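You operate a simulated robot arm through the tools that you are given. There is no shell and no other tool. Be economical: measure what you need, move in short steps, check, and stop when the job is done.

Carry out the task below with a simulated robot arm. There is one attempt and no reset: what you move stays moved.

JOB
Seat the black framed lens in the short rail's holder and focus the screen to a crisp bar.
Fine: holder at the 8 cm mark, rail lamp on for it and off afterwards, other lenses and the shutter left alone.

The check looks at the end state, three seconds after you hand in, the way a careful person would. Anything else that was tipped, shoved, dropped, spilled or broken makes it a failure.

ROBOT AND FRAMES
A 6-joint arm with a two-finger parallel gripper, fixed in place. Base frame: the origin is at the foot of the arm, x ahead of it, y to its left, z up; the work surface is at about z = 80.6. Lengths are in cm, angles in rad, forces in N, time in s.
With the tool pointing down near the work surface it reaches from about 26 to 68 cm from the base axis. Its first joint turns from -1.152 to 1.152 rad. Payload 2.9 kg.
Tool frame: the origin (TCP) lies between the finger pads and is the grasp point; the fingertips stand 3 cm ahead of it; z points along the fingers, y is the line along which they close. Largest opening 11 cm; finger width 2, thickness 1; the body of the gripper, 4.8 by 11.2 cm, starts 5.5 cm behind the TCP.
Orientation is told as [roll, pitch, yaw] about the base's x, y, z axes, in that order, counted from this pose: with the fingers straight down and closing along the base's y, the tool's x points along the base's -x, its y along +y and its z along -z.

CONTROLS
- The arm moves only by the tool arm_command. Its argument "steps" is a list of rows, each a list of 3 entries, a list of its own where there are three numbers: the closure, from 0 (fully open) to 1 (shut), then the shift along the tool's x, y, z in cm, then the turn, a rotation vector about the tool's x, y, z in rad. In form: [[gripper, [tx, ty, tz], [rx, ry, rz]], ...]. A call has 1 to 10 rows; each row is the pose to reach, as a shift and turn from the pose commanded when the call began, along the tool's axes at that moment. A row lasts 0.2 s, in which the tool goes at most 5 cm and 0.15 rad; a call with a longer step from one row to the next is refused whole, and so is a gripper value outside its range. Where a pose cannot be reached the arm comes as near as it can. A force on the tool above 50 N (or 10 N above the force at the start of the call, whichever is more), or a blocked arm, ends the call early, and 0.2 s more pass. The fingers move at their own pace (about 10.8 cm/s each) and stop on an object; they squeeze with about 31 N. The grip force told is the motor's: it shows also when the fingers shut on nothing. Time passes only in rows, and 0.2 s behind the last, so rows that repeat a pose let the fingers close. The reply holds the time, the measured pose of the TCP, the force on the tool along the base axes, the opening and the grip force, in the units named above and with some noise.
- Cameras (640 x 400 px; columns grow to the right, rows downward): "scene" is fixed at [9.22, 44.51, 140.17]; the picture's right is [-0.60, -0.80, 0.00], its down [-0.33, 0.25, -0.91] and it looks along [0.73, -0.54, -0.41] (base axes); focal length 339 px, centre (320, 200). "wrist" rides on the gripper at [7.2, 1.7, -10.3] in the tool frame; the picture's right is [-0.23, 0.97, 0.00], its down [-0.76, -0.18, -0.62] and it looks along [-0.61, -0.14, 0.78] (tool axes); focal length 222 px, centre (320, 200). There is no depth. A picture from a camera that has moved, and an enlarged one, comes with that camera's place and axes in the base frame and with its lens.
- grab_frame(camera): a new picture of that camera. It takes no simulated time.
- zoom(camera, box): a new picture of the part [left, top, right, bottom] of that camera's present view, enlarged. It takes no simulated time.
- hand_in(): hands the job in; it is judged then, once.

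Work in short steps. Places have to be worked out from the pictures, the camera data and where the tool is seen: move nearer, look again, correct. Check each grasp and each placing, and mend what went wrong. You have 120 turns and 76 pictures in all, those below and enlarged ones among them. Open the gripper and draw the arm clear of the work before you hand the job in, unless the task says otherwise; then end with one line.

The tools are called after "Call:" as a command line: name --argument value ..., lists and objects as JSON in quotes. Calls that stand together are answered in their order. arm_command: Moves the arm, as the interface text tells. Its arguments: {"type":"object","properties":{"steps":{"type":"array","items":{"type":"array"}}},"required":["steps"]} The other tools are called the same way: grab_frame (camera) takes a picture; zoom (camera, box) takes an enlarged picture of a part of a camera's view; hand_in () hands the job in.

At the start:

```text
t: 0.0
position: [44.05, -2.07, 119.54]
tcp_rot: [0.001, -0.001, -0.001]
wrist_force: [0.3, 0.2, 0.2]
grip_width: 11.0
grasp_force: 0.1
```

scene: 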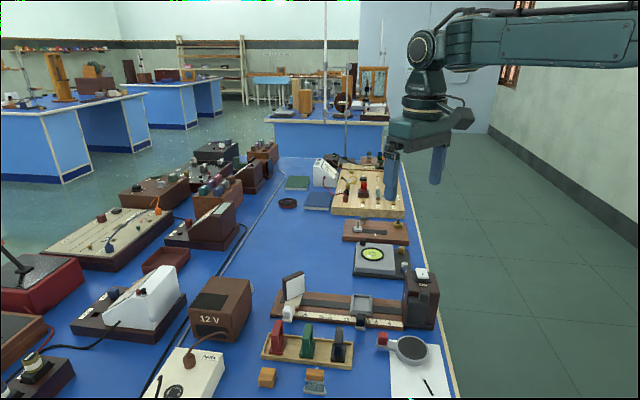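
wrist: 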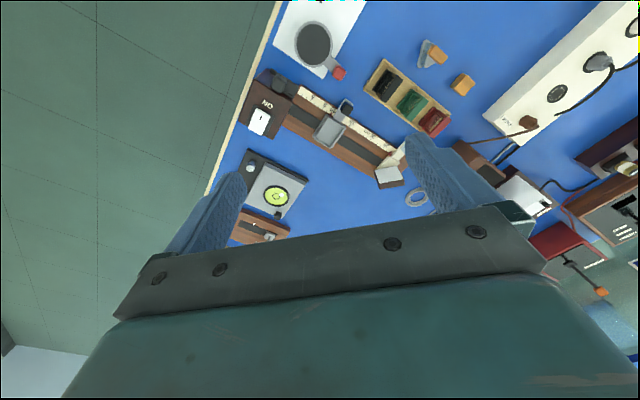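

The scene shows a short rail with a lamp box, a holder and a screen, and three framed lenses in a tray. I enlarge those parts first.

Call:
zoom --camera "scene" --box '[250, 240, 450, 365]'

Call:
zoom --camera "wrist" --box '[220, 20, 480, 200]'

```text
3.20 times, centred on (350, 302) of scene
camera zoom: at [9.22, 44.51, 140.17], right [-0.6, -0.8, 0.0], down [-0.33, 0.25, -0.91], along [0.73, -0.54, -0.41], focal length 1085 px, centre (224, -128)
```

zoom: 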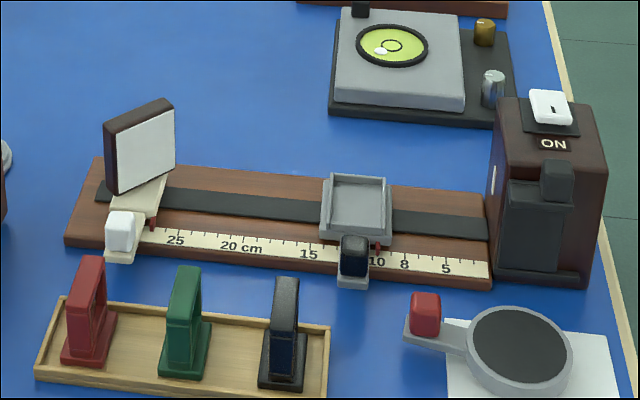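

```text
2.22 times, centred on (350, 110) of wrist
camera zoom: at [37.0, -0.31, 130.14], right [0.23, 0.97, 0.0], down [0.76, -0.18, 0.62], along [0.61, -0.14, -0.78], focal length 494 px, centre (253, 400)
```

zoom: 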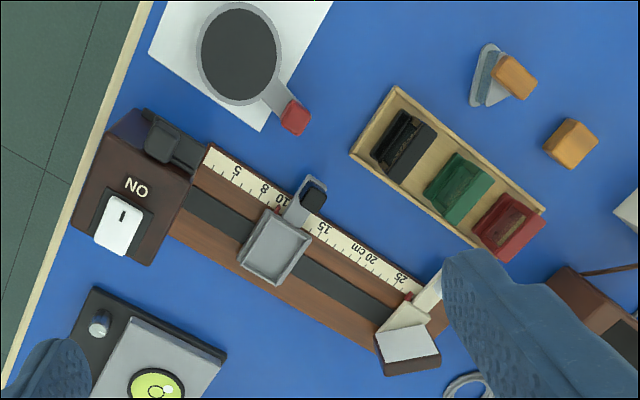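

The rail and the lens tray both run at about 45° in base axes. The black lens is near (49, 10.3), the holder near (55, -2), and the lamp box is at the low end. I turn the tool so it closes along the rail and move above the black lens.

Call:
arm_command --steps '[[0, [-0.83, 2.07, 2.83], [0, 0, 0.131]], [0, [-1.67, 4.13, 5.67], [0, 0, 0.262]], [0, [-2.5, 6.2, 8.5], [0, 0, 0.393]], [0, [-3.33, 8.27, 11.33], [0, 0, 0.524]], [0, [-4.17, 10.33, 14.17], [0, 0, 0.654]], [0, [-5, 12.4, 17], [0, 0, 0.785]], [0, [-5, 12.4, 17], [0, 0, 0.785]]]'

Call:
grab_frame --camera "wrist"

Call:
grab_frame --camera "scene"

```text
t: 1.6
position: [48.94, 10.18, 102.61]
tcp_rot: [0.0, 0.0, -0.786]
wrist_force: [0.3, 0.3, 0.7]
grip_width: 11.03
grasp_force: 0.0
```

```text
71 pictures are left
camera wrist: at [45.25, 16.57, 113.18], right [0.85, 0.53, 0.0], down [0.41, -0.66, 0.62], along [0.33, -0.53, -0.78], focal length 222 px, centre (320, 200)
```

wrist: 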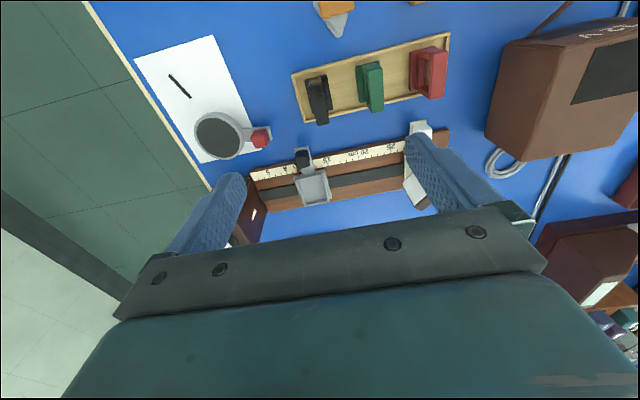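

```text
70 pictures are left
```

scene: 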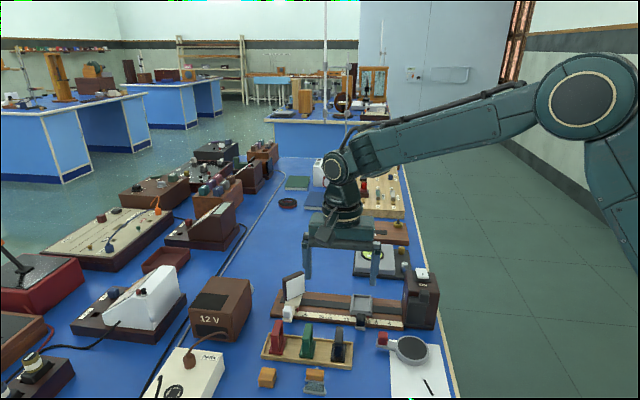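

The tool is above the lens tray. I enlarge the wrist view to see the lens frame and the holder.

Call:
zoom --camera "wrist" --box '[235, 30, 455, 220]'

Call:
zoom --camera "scene" --box '[320, 260, 440, 335]'

```text
2.11 times, centred on (345, 125) of wrist
camera zoom: at [45.25, 16.57, 113.18], right [0.85, 0.53, 0.0], down [0.41, -0.66, 0.62], along [0.33, -0.53, -0.78], focal length 468 px, centre (267, 358)
```

zoom: 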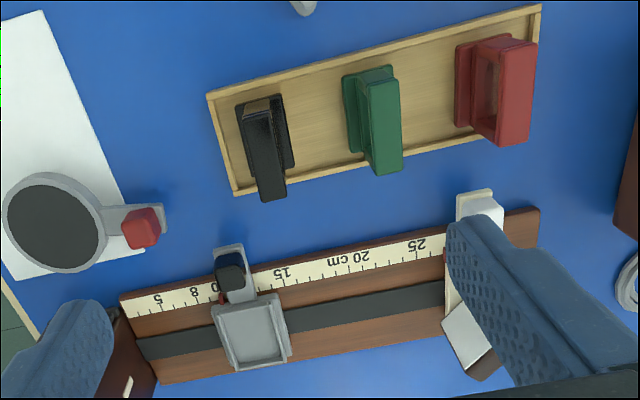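

```text
5.33 times, centred on (380, 298) of scene
camera zoom: at [9.21, 44.51, 140.17], right [-0.6, -0.8, 0.0], down [-0.33, 0.25, -0.91], along [0.73, -0.54, -0.41], focal length 1808 px, centre (0, -320)
```

zoom: 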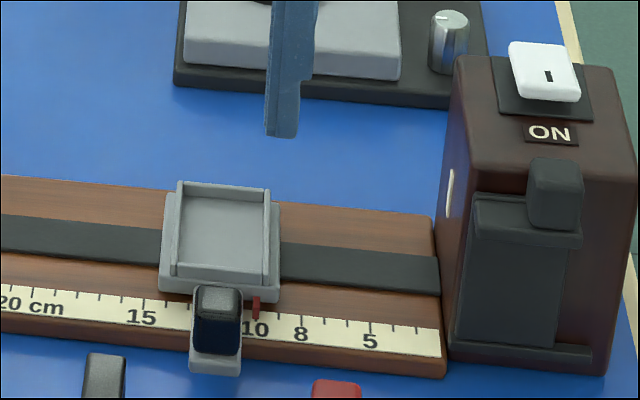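

The black frame looks about 1.3 cm thick and 4 cm wide, with its top near z≈89. I partly close the fingers, come down to just above it and look again.

Call:
arm_command --steps '[[0.3, [0.2, 0, 3], [0, 0, 0]], [0.55, [0.4, 0, 6], [0, 0, 0]], [0.55, [0.5, 0, 8.5], [0, 0, 0]], [0.55, [0.5, 0, 8.5], [0, 0, 0]]]'

Call:
grab_frame --camera "wrist"

Call:
zoom --camera "scene" --box '[250, 250, 410, 350]'

```text
t: 2.6
position: [48.77, 10.62, 93.93]
tcp_rot: [0.0, 0.0, -0.785]
wrist_force: [-0.4, 0.5, 0.0]
grip_width: 4.97
grasp_force: 0.1
```

```text
67 pictures are left
camera wrist: at [44.98, 16.98, 104.56], right [0.85, 0.53, 0.0], down [0.41, -0.66, 0.62], along [0.33, -0.53, -0.78], focal length 222 px, centre (320, 200)
```

wrist: 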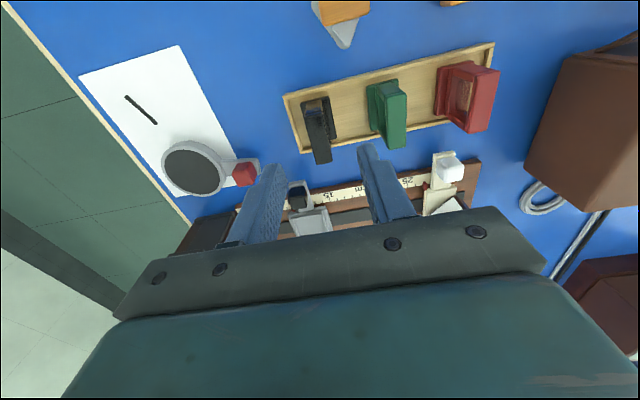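

```text
4.00 times, centred on (330, 300) of scene
camera zoom: at [9.22, 44.51, 140.17], right [-0.6, -0.8, 0.0], down [-0.33, 0.25, -0.91], along [0.73, -0.54, -0.41], focal length 1356 px, centre (280, -200)
```

zoom: 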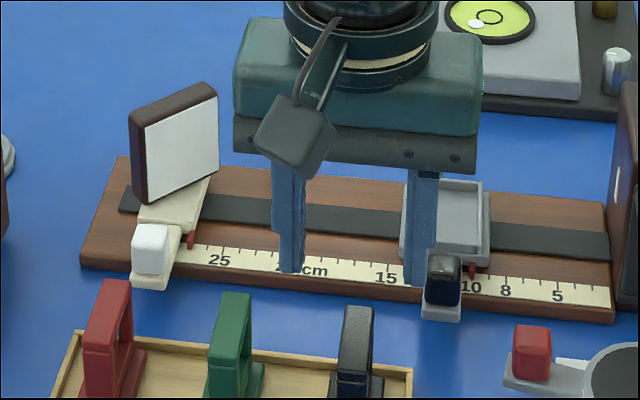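

I need finer detail of the frame's top face, so I enlarge the wrist view.

Call:
zoom --camera "wrist" --box '[265, 60, 415, 180]'

Call:
zoom --camera "scene" --box '[315, 310, 365, 370]'

```text
3.33 times, centred on (340, 120) of wrist
camera zoom: at [44.98, 16.98, 104.56], right [0.85, 0.53, 0.0], down [0.41, -0.66, 0.62], along [0.33, -0.53, -0.78], focal length 740 px, centre (253, 467)
```

zoom: 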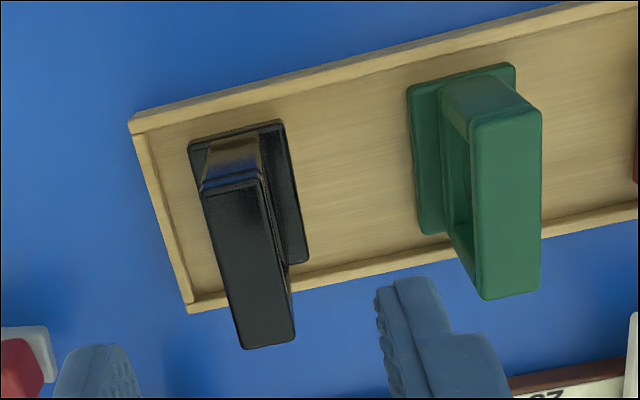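

```text
6.67 times, centred on (340, 340) of scene
camera zoom: at [9.22, 44.51, 140.17], right [-0.6, -0.8, 0.0], down [-0.33, 0.25, -0.91], along [0.73, -0.54, -0.41], focal length 2260 px, centre (187, -733)
```

zoom: 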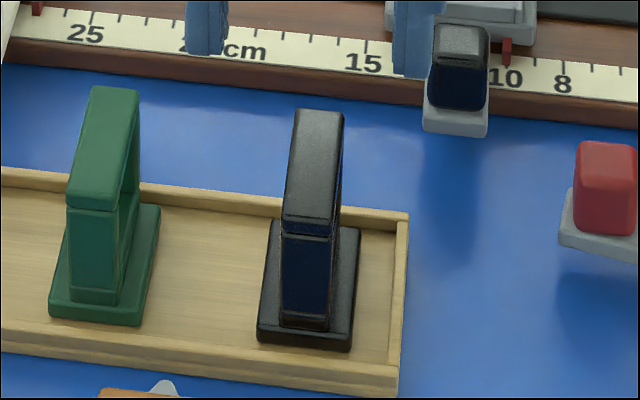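

Triangulating the top face gives a frame centre of about (49.5, 9.75), top z≈85.1, width 4.5 and thickness 1.6. I align at height first, then go down to TCP z≈85.8 with the fingers open 4.4 cm.

Call:
arm_command --steps '[[0.6, [-1.13, -0.1, 0], [0, 0, 0]], [0.6, [-1.13, -0.1, 3], [0, 0, 0]], [0.6, [-1.13, -0.1, 5], [0, 0, 0]], [0.6, [-1.13, -0.1, 5], [0, 0, 0]]]'

Call:
zoom --camera "wrist" --box '[220, 60, 420, 220]'

Call:
zoom --camera "scene" --box '[290, 290, 390, 370]'

```text
t: 3.6
position: [49.46, 9.77, 88.96]
tcp_rot: [0.0, -0.001, -0.784]
wrist_force: [0.6, -0.1, -0.1]
grip_width: 4.42
grasp_force: 0.0
```

```text
2.50 times, centred on (320, 140) of wrist
camera zoom: at [45.68, 16.05, 99.48], right [0.85, 0.53, 0.0], down [0.41, -0.66, 0.62], along [0.33, -0.53, -0.78], focal length 555 px, centre (320, 350)
```

zoom: 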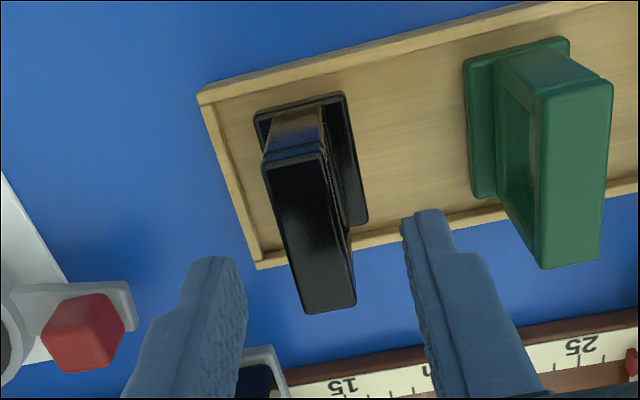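

```text
5.00 times, centred on (340, 330) of scene
camera zoom: at [9.22, 44.51, 140.17], right [-0.6, -0.8, 0.0], down [-0.33, 0.25, -0.91], along [0.73, -0.54, -0.41], focal length 1695 px, centre (220, -450)
```

zoom: 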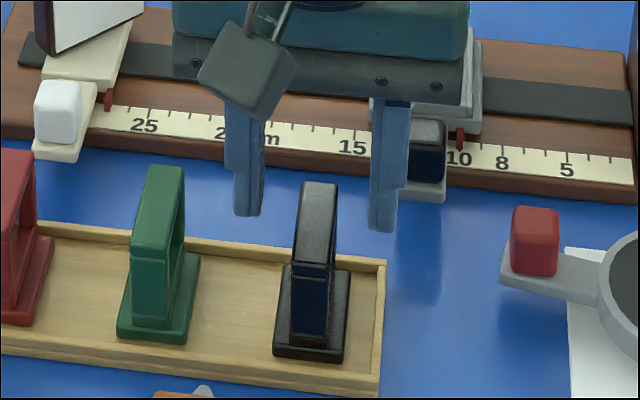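

The fingers straddle the frame evenly apart from a small sideways correction. I go down to z≈85.8 and close.

Call:
arm_command --steps '[[0.6, [0, -0.15, 1.6], [0, 0, 0]], [0.6, [0, -0.15, 3.1], [0, 0, 0]], [0.6, [0, -0.15, 3.1], [0, 0, 0]], [1, [0, -0.15, 3.1], [0, 0, 0]], [1, [0, -0.15, 3.1], [0, 0, 0]], [1, [0, -0.15, 3.1], [0, 0, 0]]]'

Call:
zoom --camera "scene" --box '[290, 290, 390, 370]'

```text
t: 5.0
position: [49.26, 9.55, 86.09]
tcp_rot: [0.001, 0.0, -0.785]
wrist_force: [0.5, 0.2, 0.0]
grip_width: 1.51
grasp_force: 31.0
```

```text
5.00 times, centred on (340, 330) of scene
camera zoom: at [9.22, 44.51, 140.17], right [-0.6, -0.8, 0.0], down [-0.33, 0.25, -0.91], along [0.73, -0.54, -0.41], focal length 1695 px, centre (220, -450)
```

zoom: 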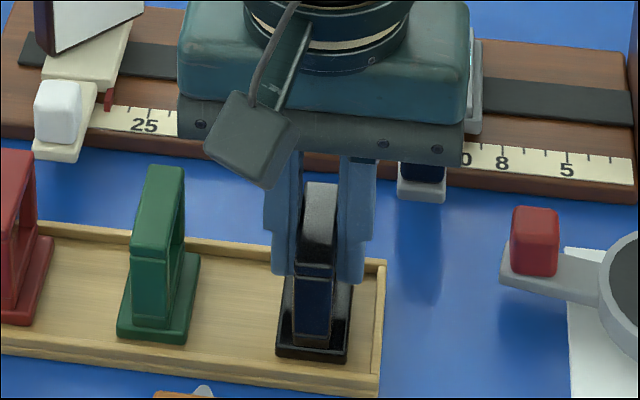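

The grip is firm (31 N at 1.5 cm). I lift the lens straight up and carry it over the holder at a safe height.

Call:
arm_command --steps '[[1, [0, 0, -3], [0, 0, 0]], [1, [0, 0, -7], [0, 0, 0]], [1, [0, 0, -11], [0, 0, 0]], [1, [-3.3, -1, -11], [0, 0, 0]], [1, [-6.6, -2, -11], [0, 0, 0]], [1, [-9.9, -3, -11], [0, 0, 0]], [1, [-13.2, -4, -11], [0, 0, 0]], [1, [-13.2, -4, -11], [0, 0, 0]]]'

Call:
zoom --camera "wrist" --box '[220, 40, 420, 200]'

Call:
zoom --camera "scene" --box '[300, 230, 440, 342]'

```text
t: 6.8
position: [55.99, -2.33, 97.02]
tcp_rot: [0.001, 0.001, -0.784]
wrist_force: [0.1, -0.3, -0.4]
grip_width: 0.02
grasp_force: 30.7
```

```text
2.50 times, centred on (320, 120) of wrist
camera zoom: at [52.18, 3.95, 107.46], right [0.85, 0.53, 0.0], down [0.41, -0.66, 0.62], along [0.33, -0.53, -0.78], focal length 555 px, centre (320, 400)
```

zoom: 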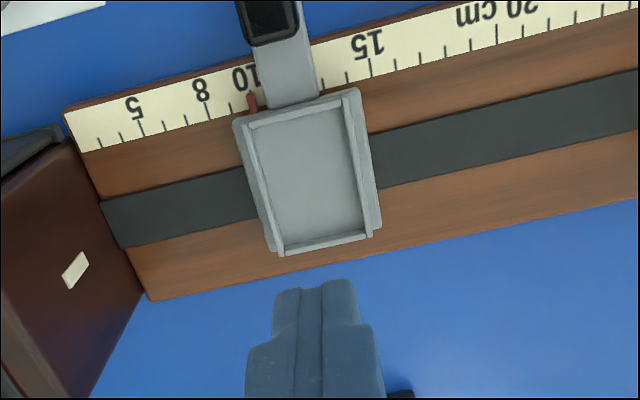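

```text
3.57 times, centred on (370, 286) of scene
camera zoom: at [9.22, 44.5, 140.17], right [-0.6, -0.8, 0.0], down [-0.33, 0.25, -0.91], along [0.73, -0.54, -0.41], focal length 1210 px, centre (141, -107)
```

zoom: 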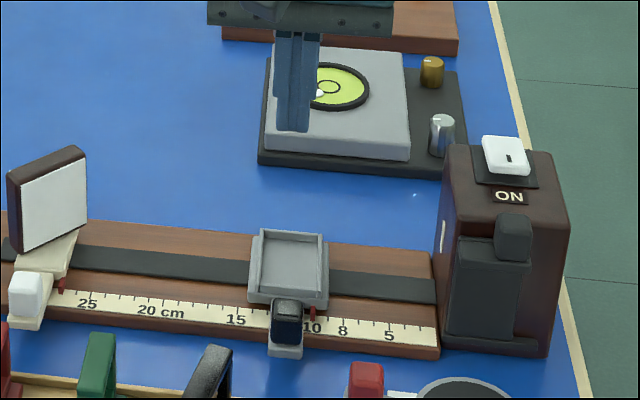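

The grip is empty: the lens slipped out on the lift and seems to be leaning at the tray. I look at where it came to rest.

Call:
zoom --camera "scene" --box '[250, 300, 400, 400]'

Call:
grab_frame --camera "wrist"

```text
4.00 times, centred on (325, 350) of scene
camera zoom: at [9.22, 44.5, 140.17], right [-0.6, -0.8, 0.0], down [-0.33, 0.25, -0.91], along [0.73, -0.54, -0.41], focal length 1356 px, centre (300, -400)
```

zoom: 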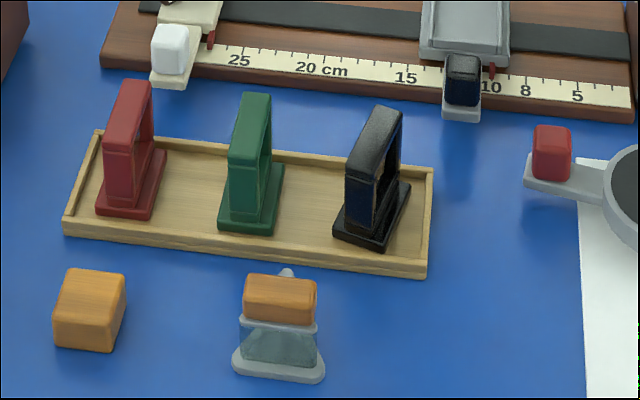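

```text
57 pictures are left
camera wrist: at [52.18, 3.95, 107.46], right [0.85, 0.53, 0.0], down [0.41, -0.66, 0.62], along [0.33, -0.53, -0.78], focal length 222 px, centre (320, 200)
```

wrist: 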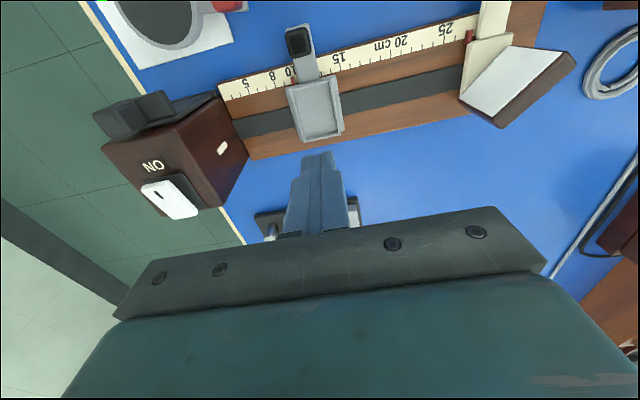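

The lens is still upright in its tray, only turned by about 15°. I'll grip it across its solid side bars instead, so I go back over it with the tool turned about +1.33 rad.

Call:
arm_command --steps '[[0.9, [1.32, 0.4, 0], [0, 0, -0.133]], [0.8, [2.64, 0.8, 0], [0, 0, -0.266]], [0.7, [3.96, 1.2, 0], [0, 0, -0.399]], [0.6, [5.28, 1.6, 0], [0, 0, -0.532]], [0.5, [6.6, 2, 0], [0, 0, -0.665]], [0.4, [7.92, 2.4, 0], [0, 0, -0.798]], [0.35, [9.24, 2.8, 0], [0, 0, -0.931]], [0.35, [10.56, 3.2, 0], [0, 0, -1.064]], [0.35, [11.88, 3.6, 0], [0, 0, -1.197]], [0.35, [13.2, 4, 0], [0, 0, -1.33]]]'

Call:
zoom --camera "wrist" --box '[220, 20, 420, 180]'

Call:
zoom --camera "scene" --box '[310, 310, 370, 380]'

```text
t: 9.0
position: [49.35, 9.81, 96.95]
tcp_rot: [0.0, 0.001, 0.548]
wrist_force: [-0.2, 0.0, 0.0]
grip_width: 7.15
grasp_force: 0.1
```

```text
2.50 times, centred on (320, 100) of wrist
camera zoom: at [42.47, 7.48, 107.52], right [-0.31, 0.95, 0.0], down [0.74, 0.24, 0.62], along [0.59, 0.2, -0.78], focal length 555 px, centre (320, 450)
```

zoom: 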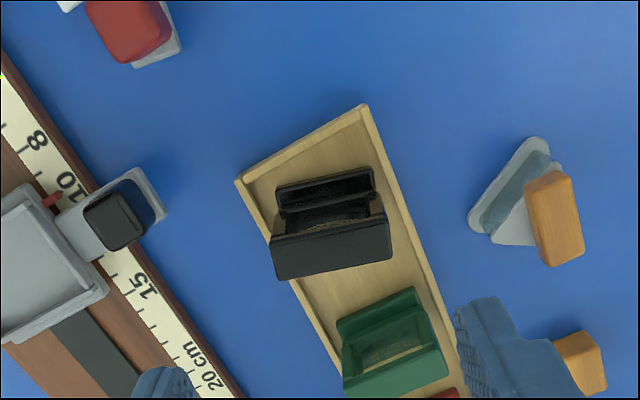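

```text
5.71 times, centred on (340, 345) of scene
camera zoom: at [9.22, 44.51, 140.17], right [-0.6, -0.8, 0.0], down [-0.33, 0.25, -0.91], along [0.73, -0.54, -0.41], focal length 1937 px, centre (206, -629)
```

zoom: 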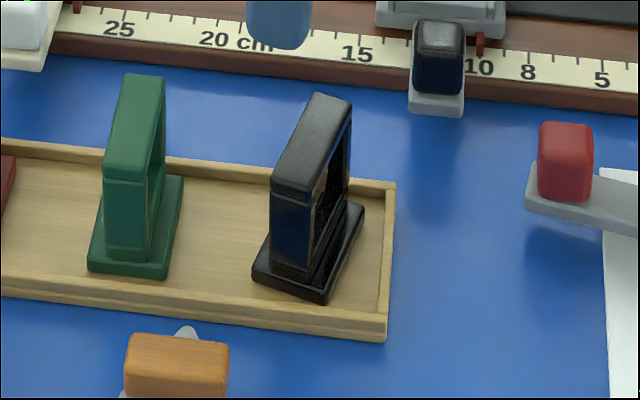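

The lens is now centred near (49.45, 10.2), with its width line at yaw ≈0.57. I align to that, then come down partway to check.

Call:
arm_command --steps '[[0.43, [-0.29, 0.29, 3], [0, 0, -0.02]], [0.43, [-0.29, 0.29, 6], [0, 0, -0.02]], [0.43, [-0.29, 0.29, 7.8], [0, 0, -0.02]], [0.43, [-0.29, 0.29, 7.8], [0, 0, -0.02]]]'

Call:
zoom --camera "wrist" --box '[220, 60, 420, 220]'

Call:
zoom --camera "scene" --box '[290, 300, 390, 380]'

```text
t: 10.0
position: [49.36, 10.16, 89.13]
tcp_rot: [-0.001, -0.001, 0.566]
wrist_force: [0.4, -0.2, -0.3]
grip_width: 6.28
grasp_force: 0.2
```

```text
2.50 times, centred on (320, 140) of wrist
camera zoom: at [42.64, 7.75, 99.66], right [-0.33, 0.94, 0.0], down [0.74, 0.26, 0.62], along [0.59, 0.21, -0.78], focal length 555 px, centre (320, 350)
```

zoom: 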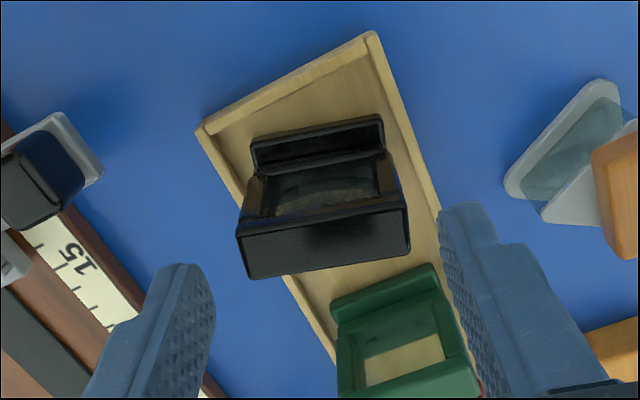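

```text
5.00 times, centred on (340, 340) of scene
camera zoom: at [9.22, 44.51, 140.17], right [-0.6, -0.8, 0.0], down [-0.33, 0.25, -0.91], along [0.73, -0.54, -0.41], focal length 1695 px, centre (220, -500)
```

zoom: 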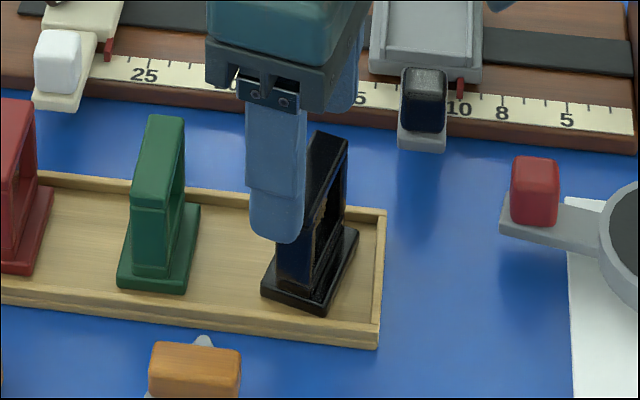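

Seen in the tool frame, the fingers straddle the frame within about 0.2 cm. I make that small correction, go down to z≈85.1 and close on the side bars.

Call:
arm_command --steps '[[0.43, [0.15, 0.1, 2], [0, 0, 0]], [0.43, [0.15, 0.1, 3.8], [0, 0, 0]], [0.43, [0.15, 0.1, 4.0], [0, 0, 0]], [0.43, [0.15, 0.1, 4.0], [0, 0, 0]], [0.7, [0.15, 0.1, 4.0], [0, 0, 0]], [0.7, [0.15, 0.1, 4.0], [0, 0, 0]], [0.7, [0.15, 0.1, 4.0], [0, 0, 0]]]'

Call:
zoom --camera "wrist" --box '[220, 60, 420, 220]'

Call:
zoom --camera "scene" --box '[290, 300, 390, 380]'

```text
t: 11.6
position: [49.3, 10.2, 85.14]
tcp_rot: [0.001, -0.001, 0.566]
wrist_force: [-0.2, -0.4, -0.1]
grip_width: 4.54
grasp_force: 31.3
```

```text
2.50 times, centred on (320, 140) of wrist
camera zoom: at [42.46, 7.72, 95.67], right [-0.33, 0.94, 0.0], down [0.74, 0.26, 0.62], along [0.59, 0.21, -0.78], focal length 555 px, centre (320, 350)
```

zoom: 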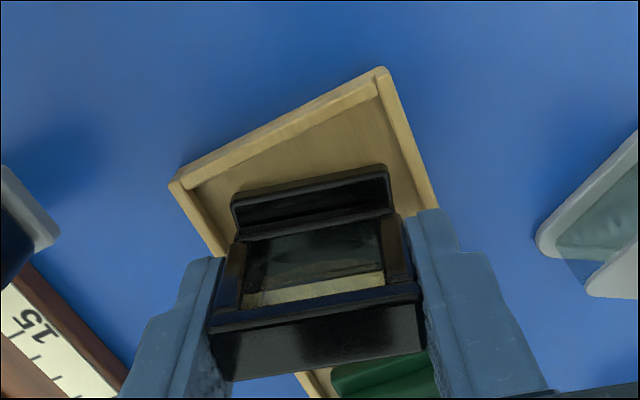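

```text
5.00 times, centred on (340, 340) of scene
camera zoom: at [9.22, 44.51, 140.17], right [-0.6, -0.8, 0.0], down [-0.33, 0.25, -0.91], along [0.73, -0.54, -0.41], focal length 1695 px, centre (220, -500)
```

zoom: 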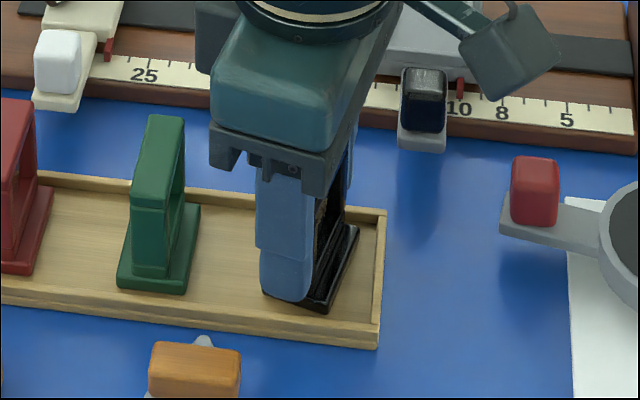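

The frame is held at 4.54 cm with 31 N. I lift it slowly a short way and check that it follows.

Call:
arm_command --steps '[[0.8, [0, 0, -0.7], [0, 0, 0]], [0.8, [0, 0, -1.5], [0, 0, 0]], [0.8, [0, 0, -2.5], [0, 0, 0]], [0.8, [0, 0, -3.5], [0, 0, 0]], [0.8, [0, 0, -3.5], [0, 0, 0]]]'

Call:
zoom --camera "wrist" --box '[220, 60, 420, 220]'

```text
t: 12.8
position: [49.28, 10.29, 88.83]
tcp_rot: [0.001, 0.0, 0.564]
wrist_force: [-0.2, 0.2, -0.8]
grip_width: 4.56
grasp_force: 31.2
```

```text
2.50 times, centred on (320, 140) of wrist
camera zoom: at [42.4, 7.8, 99.3], right [-0.33, 0.94, 0.0], down [0.74, 0.26, 0.62], along [0.59, 0.21, -0.78], focal length 555 px, centre (320, 350)
```

zoom: 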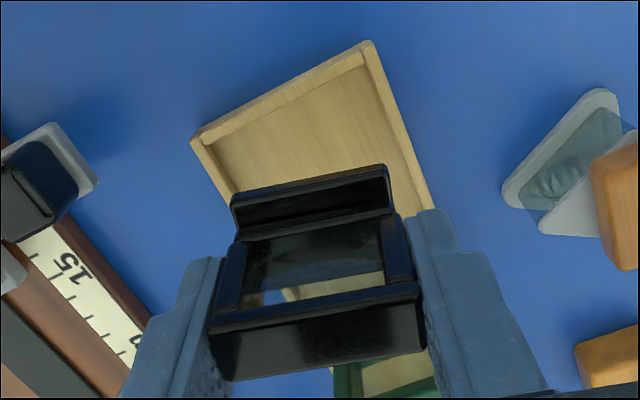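

The lens follows the fingers and sits level. I raise it, carry it over the holder at about (55.85, -2.45) and turn it back to the rail's line.

Call:
arm_command --steps '[[0.8, [0, 0, -3], [0, 0, 0]], [0.8, [0, 0, -6.2], [0, 0, 0]], [0.8, [0.25, -2.9, -6.2], [0, 0, -0.05]], [0.8, [0.5, -5.7, -6.2], [0, 0, -0.1]], [0.8, [0.75, -8.6, -6.2], [0, 0, -0.15]], [0.8, [1, -11.4, -6.2], [0, 0, -0.2]], [0.8, [1.26, -14.28, -6.2], [0, 0, -0.22]], [0.8, [1.26, -14.28, -6.2], [0, 0, -0.22]]]'

Call:
grab_frame --camera "wrist"

Call:
zoom --camera "scene" --box '[290, 200, 450, 330]'

```text
t: 14.6
position: [55.89, -2.56, 94.86]
tcp_rot: [0.0, 0.0, 0.785]
wrist_force: [-0.4, 0.4, -1.1]
grip_width: 4.53
grasp_force: 31.3
```

```text
49 pictures are left
camera wrist: at [49.71, -6.49, 105.36], right [-0.53, 0.85, 0.0], down [0.66, 0.41, 0.62], along [0.53, 0.33, -0.78], focal length 222 px, centre (320, 200)
```

wrist: 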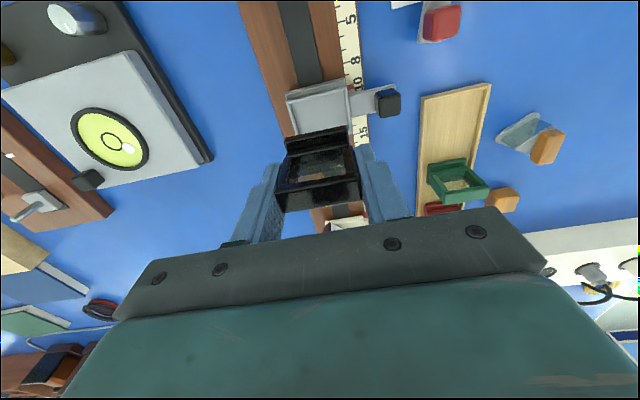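

```text
3.08 times, centred on (370, 265) of scene
camera zoom: at [9.22, 44.5, 140.17], right [-0.6, -0.8, 0.0], down [-0.33, 0.25, -0.91], along [0.73, -0.54, -0.41], focal length 1043 px, centre (166, 0)
```

zoom: 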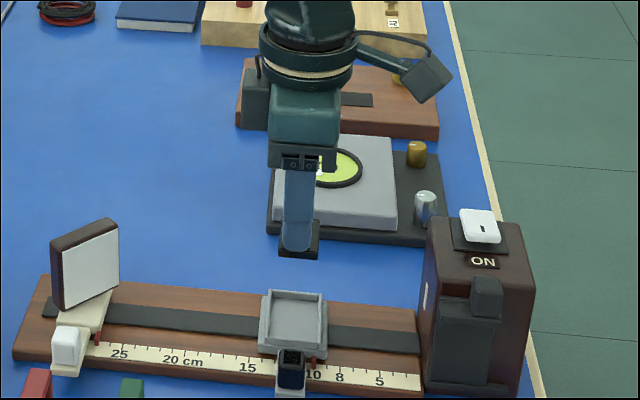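

The lens is over the holder. I enlarge the wrist view to compare its base with the holder's tray.

Call:
zoom --camera "wrist" --box '[250, 70, 410, 220]'

```text
2.67 times, centred on (330, 145) of wrist
camera zoom: at [49.71, -6.49, 105.36], right [-0.53, 0.85, 0.0], down [0.66, 0.41, 0.62], along [0.53, 0.33, -0.78], focal length 592 px, centre (293, 347)
```

zoom: 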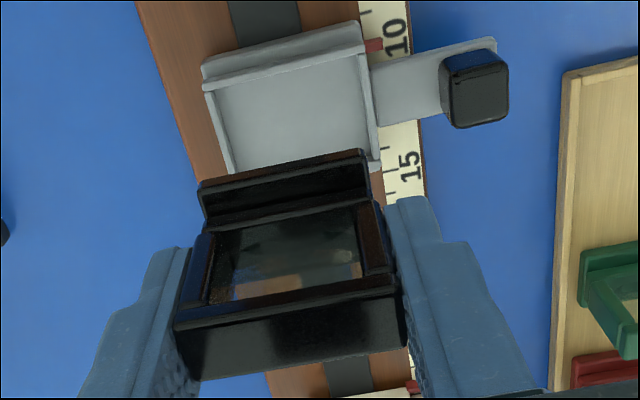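

The holder's tray is about 0.15 cm to tool +y of the lens base and matches it along the rail. I correct that, come down to just above the rim and look again.

Call:
arm_command --steps '[[0.8, [0, 0.15, 2], [0, 0, 0]], [0.8, [0, 0.15, 4], [0, 0, 0]], [0.8, [0, 0.15, 5.5], [0, 0, 0]], [0.8, [0, 0.15, 5.5], [0, 0, 0]]]'

Call:
zoom --camera "wrist" --box '[260, 90, 400, 190]'

Call:
zoom --camera "scene" --box '[320, 240, 440, 330]'

```text
t: 15.6
position: [55.64, -2.45, 89.38]
tcp_rot: [0.0, 0.002, 0.786]
wrist_force: [-0.5, -1.9, -1.4]
grip_width: 4.58
grasp_force: 30.6
```

```text
4.00 times, centred on (330, 140) of wrist
camera zoom: at [49.54, -6.38, 99.86], right [-0.53, 0.85, 0.0], down [0.66, 0.41, 0.62], along [0.53, 0.33, -0.78], focal length 888 px, centre (280, 440)
```

zoom: 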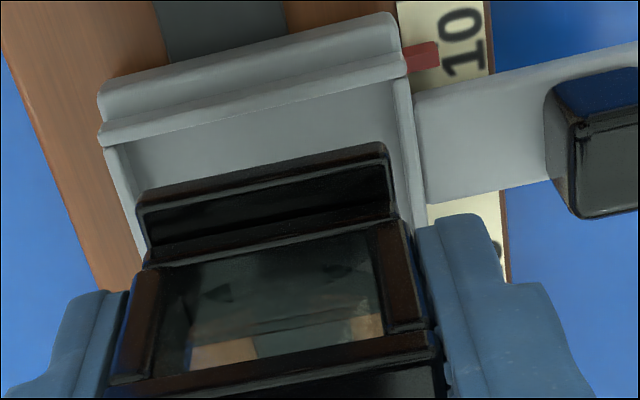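

```text
4.44 times, centred on (380, 285) of scene
camera zoom: at [9.22, 44.51, 140.17], right [-0.6, -0.8, 0.0], down [-0.33, 0.25, -0.91], along [0.73, -0.54, -0.41], focal length 1506 px, centre (53, -178)
```

zoom: 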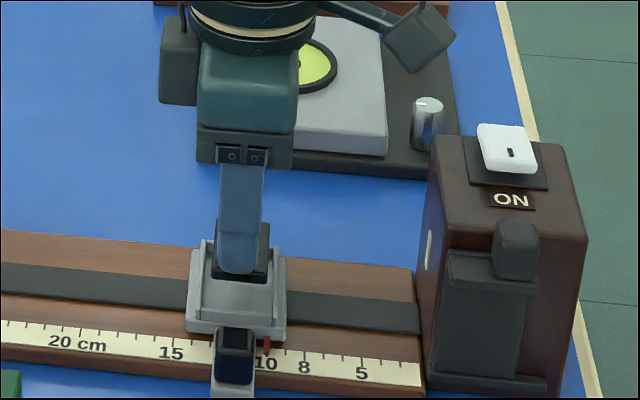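

The base is within about a millimetre of the tray's centre. I lower it another 1.2 cm with a small correction and compare again.

Call:
arm_command --steps '[[0.8, [-0.07, 0.05, 0.6], [0, 0, 0]], [0.8, [-0.07, 0.05, 1.2], [0, 0, 0]], [0.8, [-0.07, 0.05, 1.2], [0, 0, 0]]]'

Call:
zoom --camera "wrist" --box '[260, 90, 400, 190]'

Call:
zoom --camera "scene" --box '[340, 270, 400, 320]'

```text
t: 16.4
position: [55.83, -2.37, 88.21]
tcp_rot: [0.0, 0.0, 0.786]
wrist_force: [0.4, -0.2, -1.9]
grip_width: 4.55
grasp_force: 31.3
```

```text
4.00 times, centred on (330, 140) of wrist
camera zoom: at [49.62, -6.24, 98.71], right [-0.53, 0.85, 0.0], down [0.66, 0.41, 0.62], along [0.53, 0.33, -0.78], focal length 888 px, centre (280, 440)
```

zoom: 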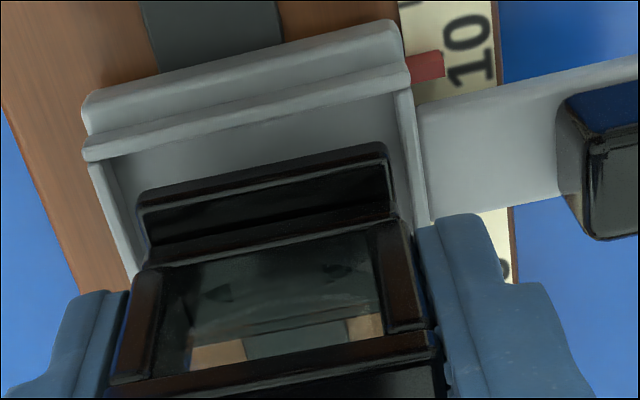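

```text
8.00 times, centred on (370, 295) of scene
camera zoom: at [9.22, 44.51, 140.17], right [-0.6, -0.8, 0.0], down [-0.33, 0.25, -0.91], along [0.73, -0.54, -0.41], focal length 2712 px, centre (-80, -560)
```

zoom: 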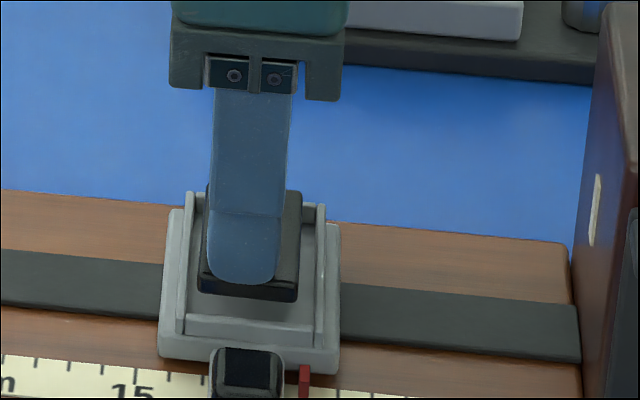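

Along the rail the gaps are about 0.5 cm on the lamp side and 0.25 cm on the other, and it is centred across. I shift 0.12 cm toward the lamp, lower 0.9 cm and read the force.

Call:
arm_command --steps '[[0.8, [0.12, 0.0, 0.3], [0, 0, 0]], [0.8, [0.12, 0.0, 0.6], [0, 0, 0]], [0.8, [0.12, 0.0, 0.9], [0, 0, 0]], [0.8, [0.12, 0.0, 0.9], [0, 0, 0]]]'

Call:
zoom --camera "wrist" --box '[260, 90, 400, 190]'

Call:
zoom --camera "scene" --box '[340, 270, 400, 320]'

```text
t: 17.4
position: [55.65, -2.47, 87.21]
tcp_rot: [0.001, -0.001, 0.785]
wrist_force: [0.1, 0.4, -0.6]
grip_width: 4.53
grasp_force: 31.1
```

```text
4.00 times, centred on (330, 140) of wrist
camera zoom: at [49.52, -6.42, 97.74], right [-0.53, 0.85, 0.0], down [0.66, 0.41, 0.62], along [0.53, 0.33, -0.78], focal length 888 px, centre (280, 440)
```

zoom: 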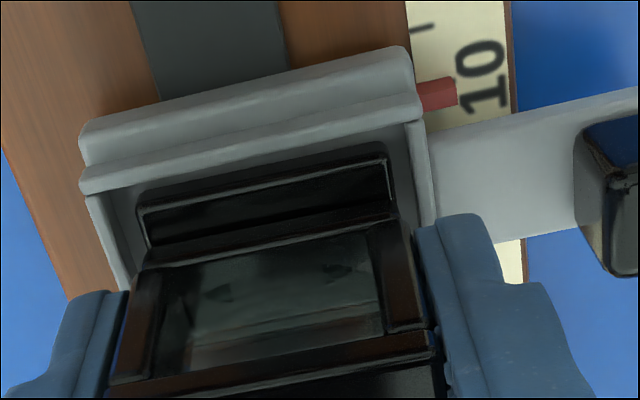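

```text
8.00 times, centred on (370, 295) of scene
camera zoom: at [9.22, 44.51, 140.17], right [-0.6, -0.8, 0.0], down [-0.33, 0.25, -0.91], along [0.73, -0.54, -0.41], focal length 2712 px, centre (-80, -560)
```

zoom: 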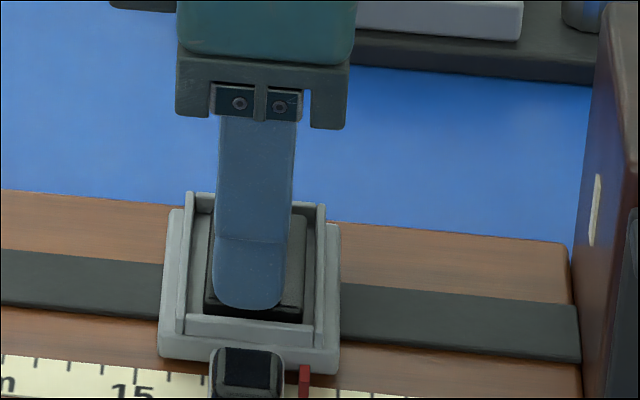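

The base now lies evenly between the walls on all sides. I keep lowering in small steps until it touches.

Call:
arm_command --steps '[[0.8, [0, 0, 0.2], [0, 0, 0]], [0.8, [0, 0, 0.4], [0, 0, 0]], [0.8, [0, 0, 0.4], [0, 0, 0]]]'

```text
t: 18.2
position: [55.72, -2.63, 86.95]
tcp_rot: [-0.003, -0.001, 0.785]
wrist_force: [-5.6, 2.6, 21.6]
grip_width: 4.54
grasp_force: 30.9
```

Contact at 86.95 with 21 N. I check whether it is on the floor or on a lip.

Call:
zoom --camera "wrist" --box '[260, 90, 400, 190]'

Call:
zoom --camera "scene" --box '[340, 270, 400, 320]'

```text
4.00 times, centred on (330, 140) of wrist
camera zoom: at [49.55, -6.43, 97.54], right [-0.53, 0.85, 0.0], down [0.66, 0.41, 0.63], along [0.53, 0.33, -0.78], focal length 888 px, centre (280, 440)
```

zoom: 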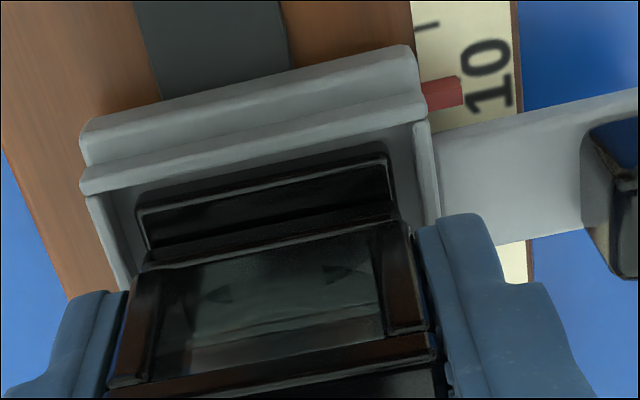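

```text
8.00 times, centred on (370, 295) of scene
camera zoom: at [9.16, 44.51, 140.17], right [-0.6, -0.8, 0.0], down [-0.33, 0.25, -0.91], along [0.73, -0.54, -0.41], focal length 2712 px, centre (-80, -560)
```

zoom: 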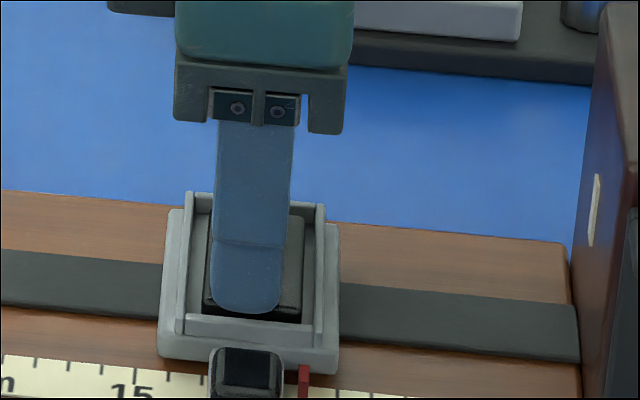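

It looks down inside the walls on the floor. I ease off a little, open the fingers slightly and check how it stands.

Call:
arm_command --steps '[[0.8, [0, 0, -0.15], [0, 0, 0]], [0.52, [0, 0, -0.15], [0, 0, 0]], [0.52, [0, 0, -0.15], [0, 0, 0]], [0.52, [0, 0, -0.15], [0, 0, 0]]]'

Call:
zoom --camera "wrist" --box '[260, 90, 400, 190]'

```text
t: 19.2
position: [55.59, -2.48, 87.03]
tcp_rot: [0.0, 0.0, 0.785]
wrist_force: [0.9, -0.7, -0.2]
grip_width: 5.31
grasp_force: 0.0
```

```text
4.00 times, centred on (330, 140) of wrist
camera zoom: at [49.53, -6.43, 97.52], right [-0.53, 0.85, 0.0], down [0.66, 0.41, 0.62], along [0.53, 0.33, -0.78], focal length 888 px, centre (280, 440)
```

zoom: 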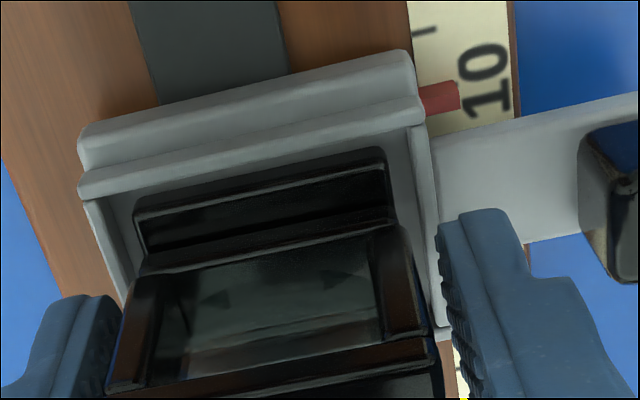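

The lens stands freely in the holder. I withdraw straight up and look at it.

Call:
arm_command --steps '[[0.5, [0, 0, -1.5], [0, 0, 0]], [0.5, [0, 0, -4], [0, 0, 0]], [0.5, [0, 0, -8], [0, 0, 0]], [0.5, [0, 0, -10], [0, 0, 0]]]'

Call:
grab_frame --camera "wrist"

Call:
zoom --camera "scene" --box '[330, 240, 450, 330]'

```text
t: 20.2
position: [55.71, -2.5, 96.98]
tcp_rot: [0.0, 0.0, 0.786]
wrist_force: [-0.1, -0.2, 0.1]
grip_width: 5.49
grasp_force: 0.1
```

```text
37 pictures are left
camera wrist: at [49.57, -6.42, 107.46], right [-0.53, 0.85, 0.0], down [0.66, 0.41, 0.62], along [0.53, 0.33, -0.78], focal length 222 px, centre (320, 200)
```

wrist: 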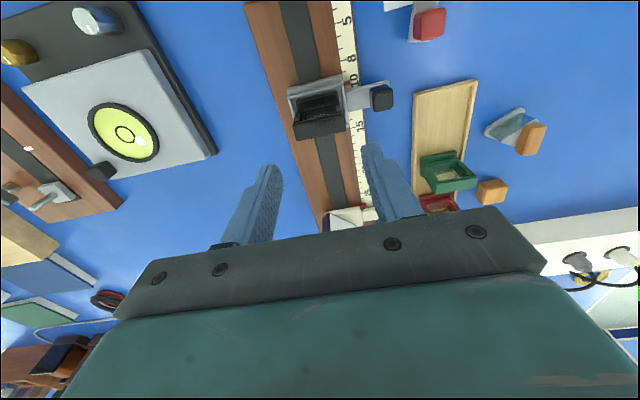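

```text
4.44 times, centred on (390, 285) of scene
camera zoom: at [9.21, 44.51, 140.17], right [-0.6, -0.8, 0.0], down [-0.33, 0.25, -0.91], along [0.73, -0.54, -0.41], focal length 1506 px, centre (9, -178)
```

zoom: 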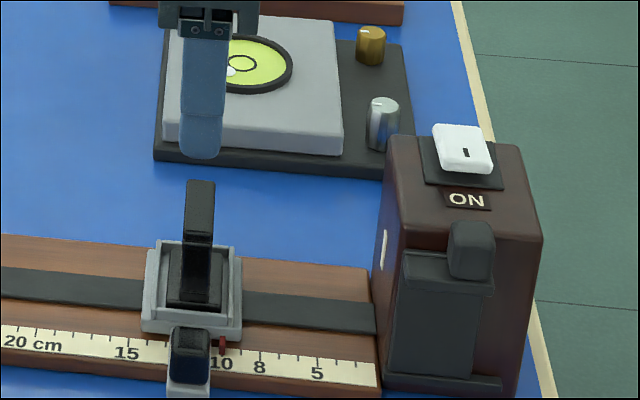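

The lens is seated upright between the holder's walls, and the pointer reads about 10. Next I turn the tool to close along the rail and go above the holder's knob, near (51.1, 1.7).

Call:
arm_command --steps '[[0.5, [0, 0.6, 0], [0, 0, 0.15]], [0.5, [0, 1.2, 0], [0, 0, 0.3]], [0.5, [0.1, 1.8, 0], [0, 0, 0.45]], [0.5, [0.1, 2.4, 0], [0, 0, 0.6]], [0.5, [0.15, 3.1, 0], [0, 0, 0.75]], [0.55, [0.15, 3.7, 0], [0, 0, 0.9]], [0.6, [0.2, 4.3, 0], [0, 0, 1.05]], [0.6, [0.2, 5, 0], [0, 0, 1.2]], [0.6, [0.28, 5.6, 0], [0, 0, 1.35]], [0.6, [0.28, 6.3, 0], [0, 0, 1.5]]]'

Call:
arm_command --steps '[[0.6, [0, 0, 1], [0, 0, 0.071]], [0.6, [0, 0, 3], [0, 0, 0.071]], [0.6, [0, 0, 3], [0, 0, 0.071]]]'

Call:
zoom --camera "wrist" --box '[220, 60, 420, 220]'

Call:
zoom --camera "scene" --box '[310, 230, 430, 320]'

```text
t: 22.4
position: [51.01, 1.81, 97.15]
tcp_rot: [-0.001, 0.0, -0.717]
wrist_force: [-0.3, -0.7, -0.3]
grip_width: 4.4
grasp_force: 0.1
```

```text
t: 23.2
position: [50.96, 1.8, 94.03]
tcp_rot: [0.0, 0.0, -0.787]
wrist_force: [0.4, 0.6, -0.6]
grip_width: 4.41
grasp_force: 0.1
```

```text
2.50 times, centred on (320, 140) of wrist
camera zoom: at [47.17, 8.14, 104.56], right [0.85, 0.53, 0.0], down [0.41, -0.66, 0.62], along [0.33, -0.53, -0.78], focal length 555 px, centre (320, 350)
```

zoom: 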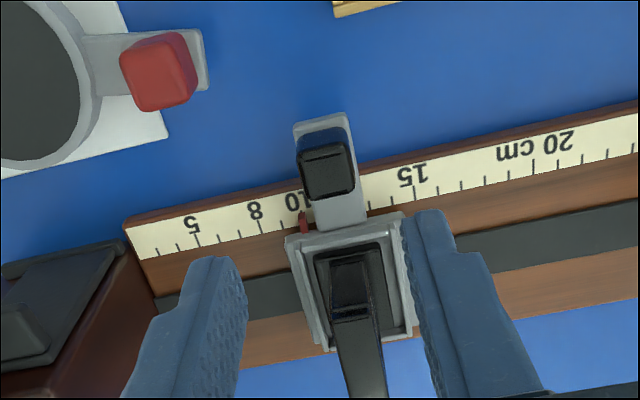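

```text
4.44 times, centred on (370, 275) of scene
camera zoom: at [9.22, 44.51, 140.17], right [-0.6, -0.8, 0.0], down [-0.33, 0.25, -0.91], along [0.73, -0.54, -0.41], focal length 1506 px, centre (98, -133)
```

zoom: 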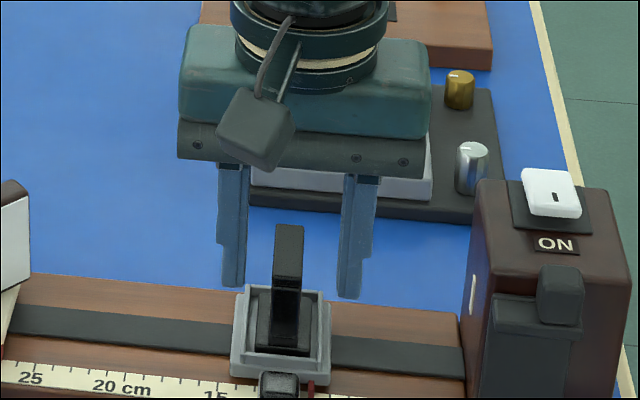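

The knob's centre is about 0.35 cm to tool +y, and the pointer stands at the 10 tick, so the holder needs a 2.0 cm move. I lower over the knob and close.

Call:
arm_command --steps '[[0.6, [0, 0.35, 3], [0, 0, 0]], [0.6, [0, 0.35, 6], [0, 0, 0]], [0.6, [0, 0.35, 8], [0, 0, 0]], [0.6, [0, 0.35, 8], [0, 0, 0]], [0.9, [0, 0.35, 8], [0, 0, 0]], [0.9, [0, 0.35, 8], [0, 0, 0]], [0.9, [0, 0.35, 8], [0, 0, 0]]]'

Call:
zoom --camera "wrist" --box '[220, 60, 420, 220]'

Call:
zoom --camera "scene" --box '[310, 250, 430, 340]'

```text
t: 24.8
position: [51.07, 1.88, 85.98]
tcp_rot: [-0.004, 0.003, -0.788]
wrist_force: [-13.6, -15.1, 1.5]
grip_width: 1.99
grasp_force: 45.2
```

```text
2.50 times, centred on (320, 140) of wrist
camera zoom: at [47.41, 8.27, 96.4], right [0.85, 0.53, 0.0], down [0.41, -0.66, 0.62], along [0.32, -0.53, -0.78], focal length 555 px, centre (320, 350)
```

zoom: 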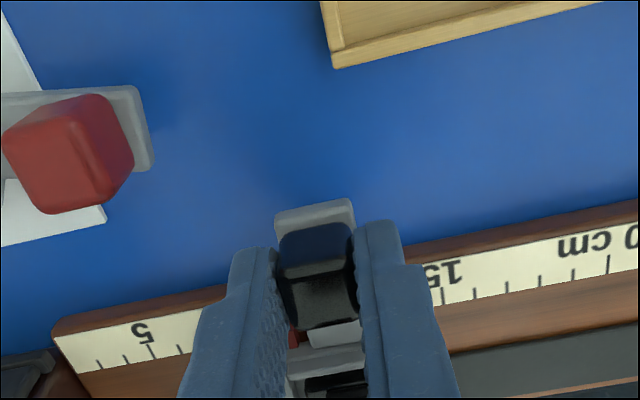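

```text
4.44 times, centred on (370, 295) of scene
camera zoom: at [9.18, 44.47, 140.19], right [-0.6, -0.8, 0.0], down [-0.33, 0.25, -0.91], along [0.73, -0.54, -0.41], focal length 1506 px, centre (98, -222)
```

zoom: 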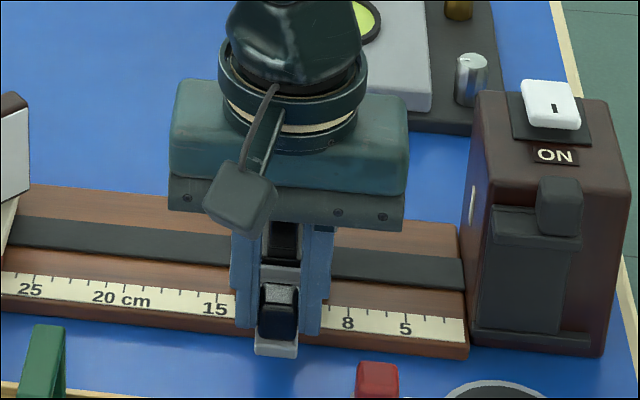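

The knob is gripped at 1.99 cm. I slide the holder slowly about 2 cm toward the lamp.

Call:
arm_command --steps '[[0.9, [0, -0.3, 0], [0, 0, 0]], [0.9, [0, -0.7, 0], [0, 0, 0]], [0.9, [0, -1.1, 0], [0, 0, 0]], [0.9, [0, -1.5, 0], [0, 0, 0]], [0.9, [0, -1.9, 0], [0, 0, 0]], [0.9, [0, -2.15, 0], [0, 0, 0]], [0.9, [0, -2.15, 0], [0, 0, 0]]]'

Call:
zoom --camera "wrist" --box '[250, 120, 400, 220]'

Call:
zoom --camera "scene" --box '[330, 270, 430, 345]'

```text
t: 26.4
position: [49.74, 0.68, 85.89]
tcp_rot: [-0.001, 0.001, -0.787]
wrist_force: [2.4, -3.2, -32.9]
grip_width: 1.99
grasp_force: 45.2
```

```text
4.00 times, centred on (325, 170) of wrist
camera zoom: at [46.01, 6.88, 96.44], right [0.85, 0.53, 0.0], down [0.41, -0.66, 0.62], along [0.33, -0.53, -0.78], focal length 888 px, centre (300, 320)
```

zoom: 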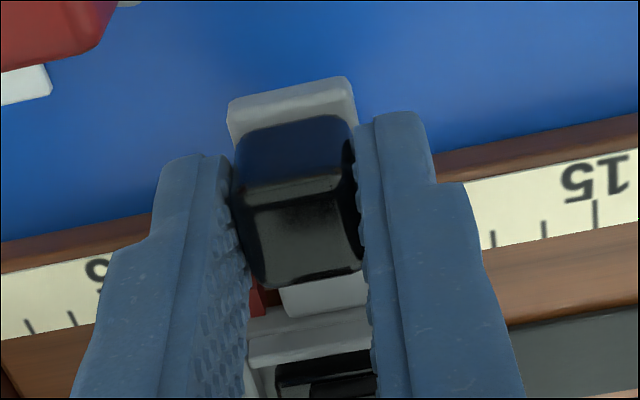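

```text
5.33 times, centred on (380, 308) of scene
camera zoom: at [9.27, 44.5, 140.17], right [-0.6, -0.8, 0.0], down [-0.33, 0.25, -0.91], along [0.73, -0.54, -0.41], focal length 1808 px, centre (0, -373)
```

zoom: 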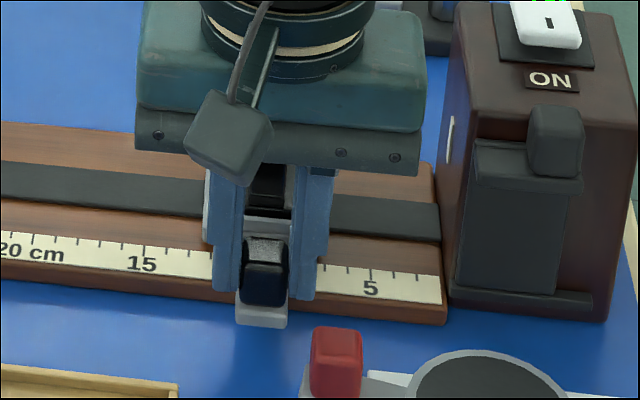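

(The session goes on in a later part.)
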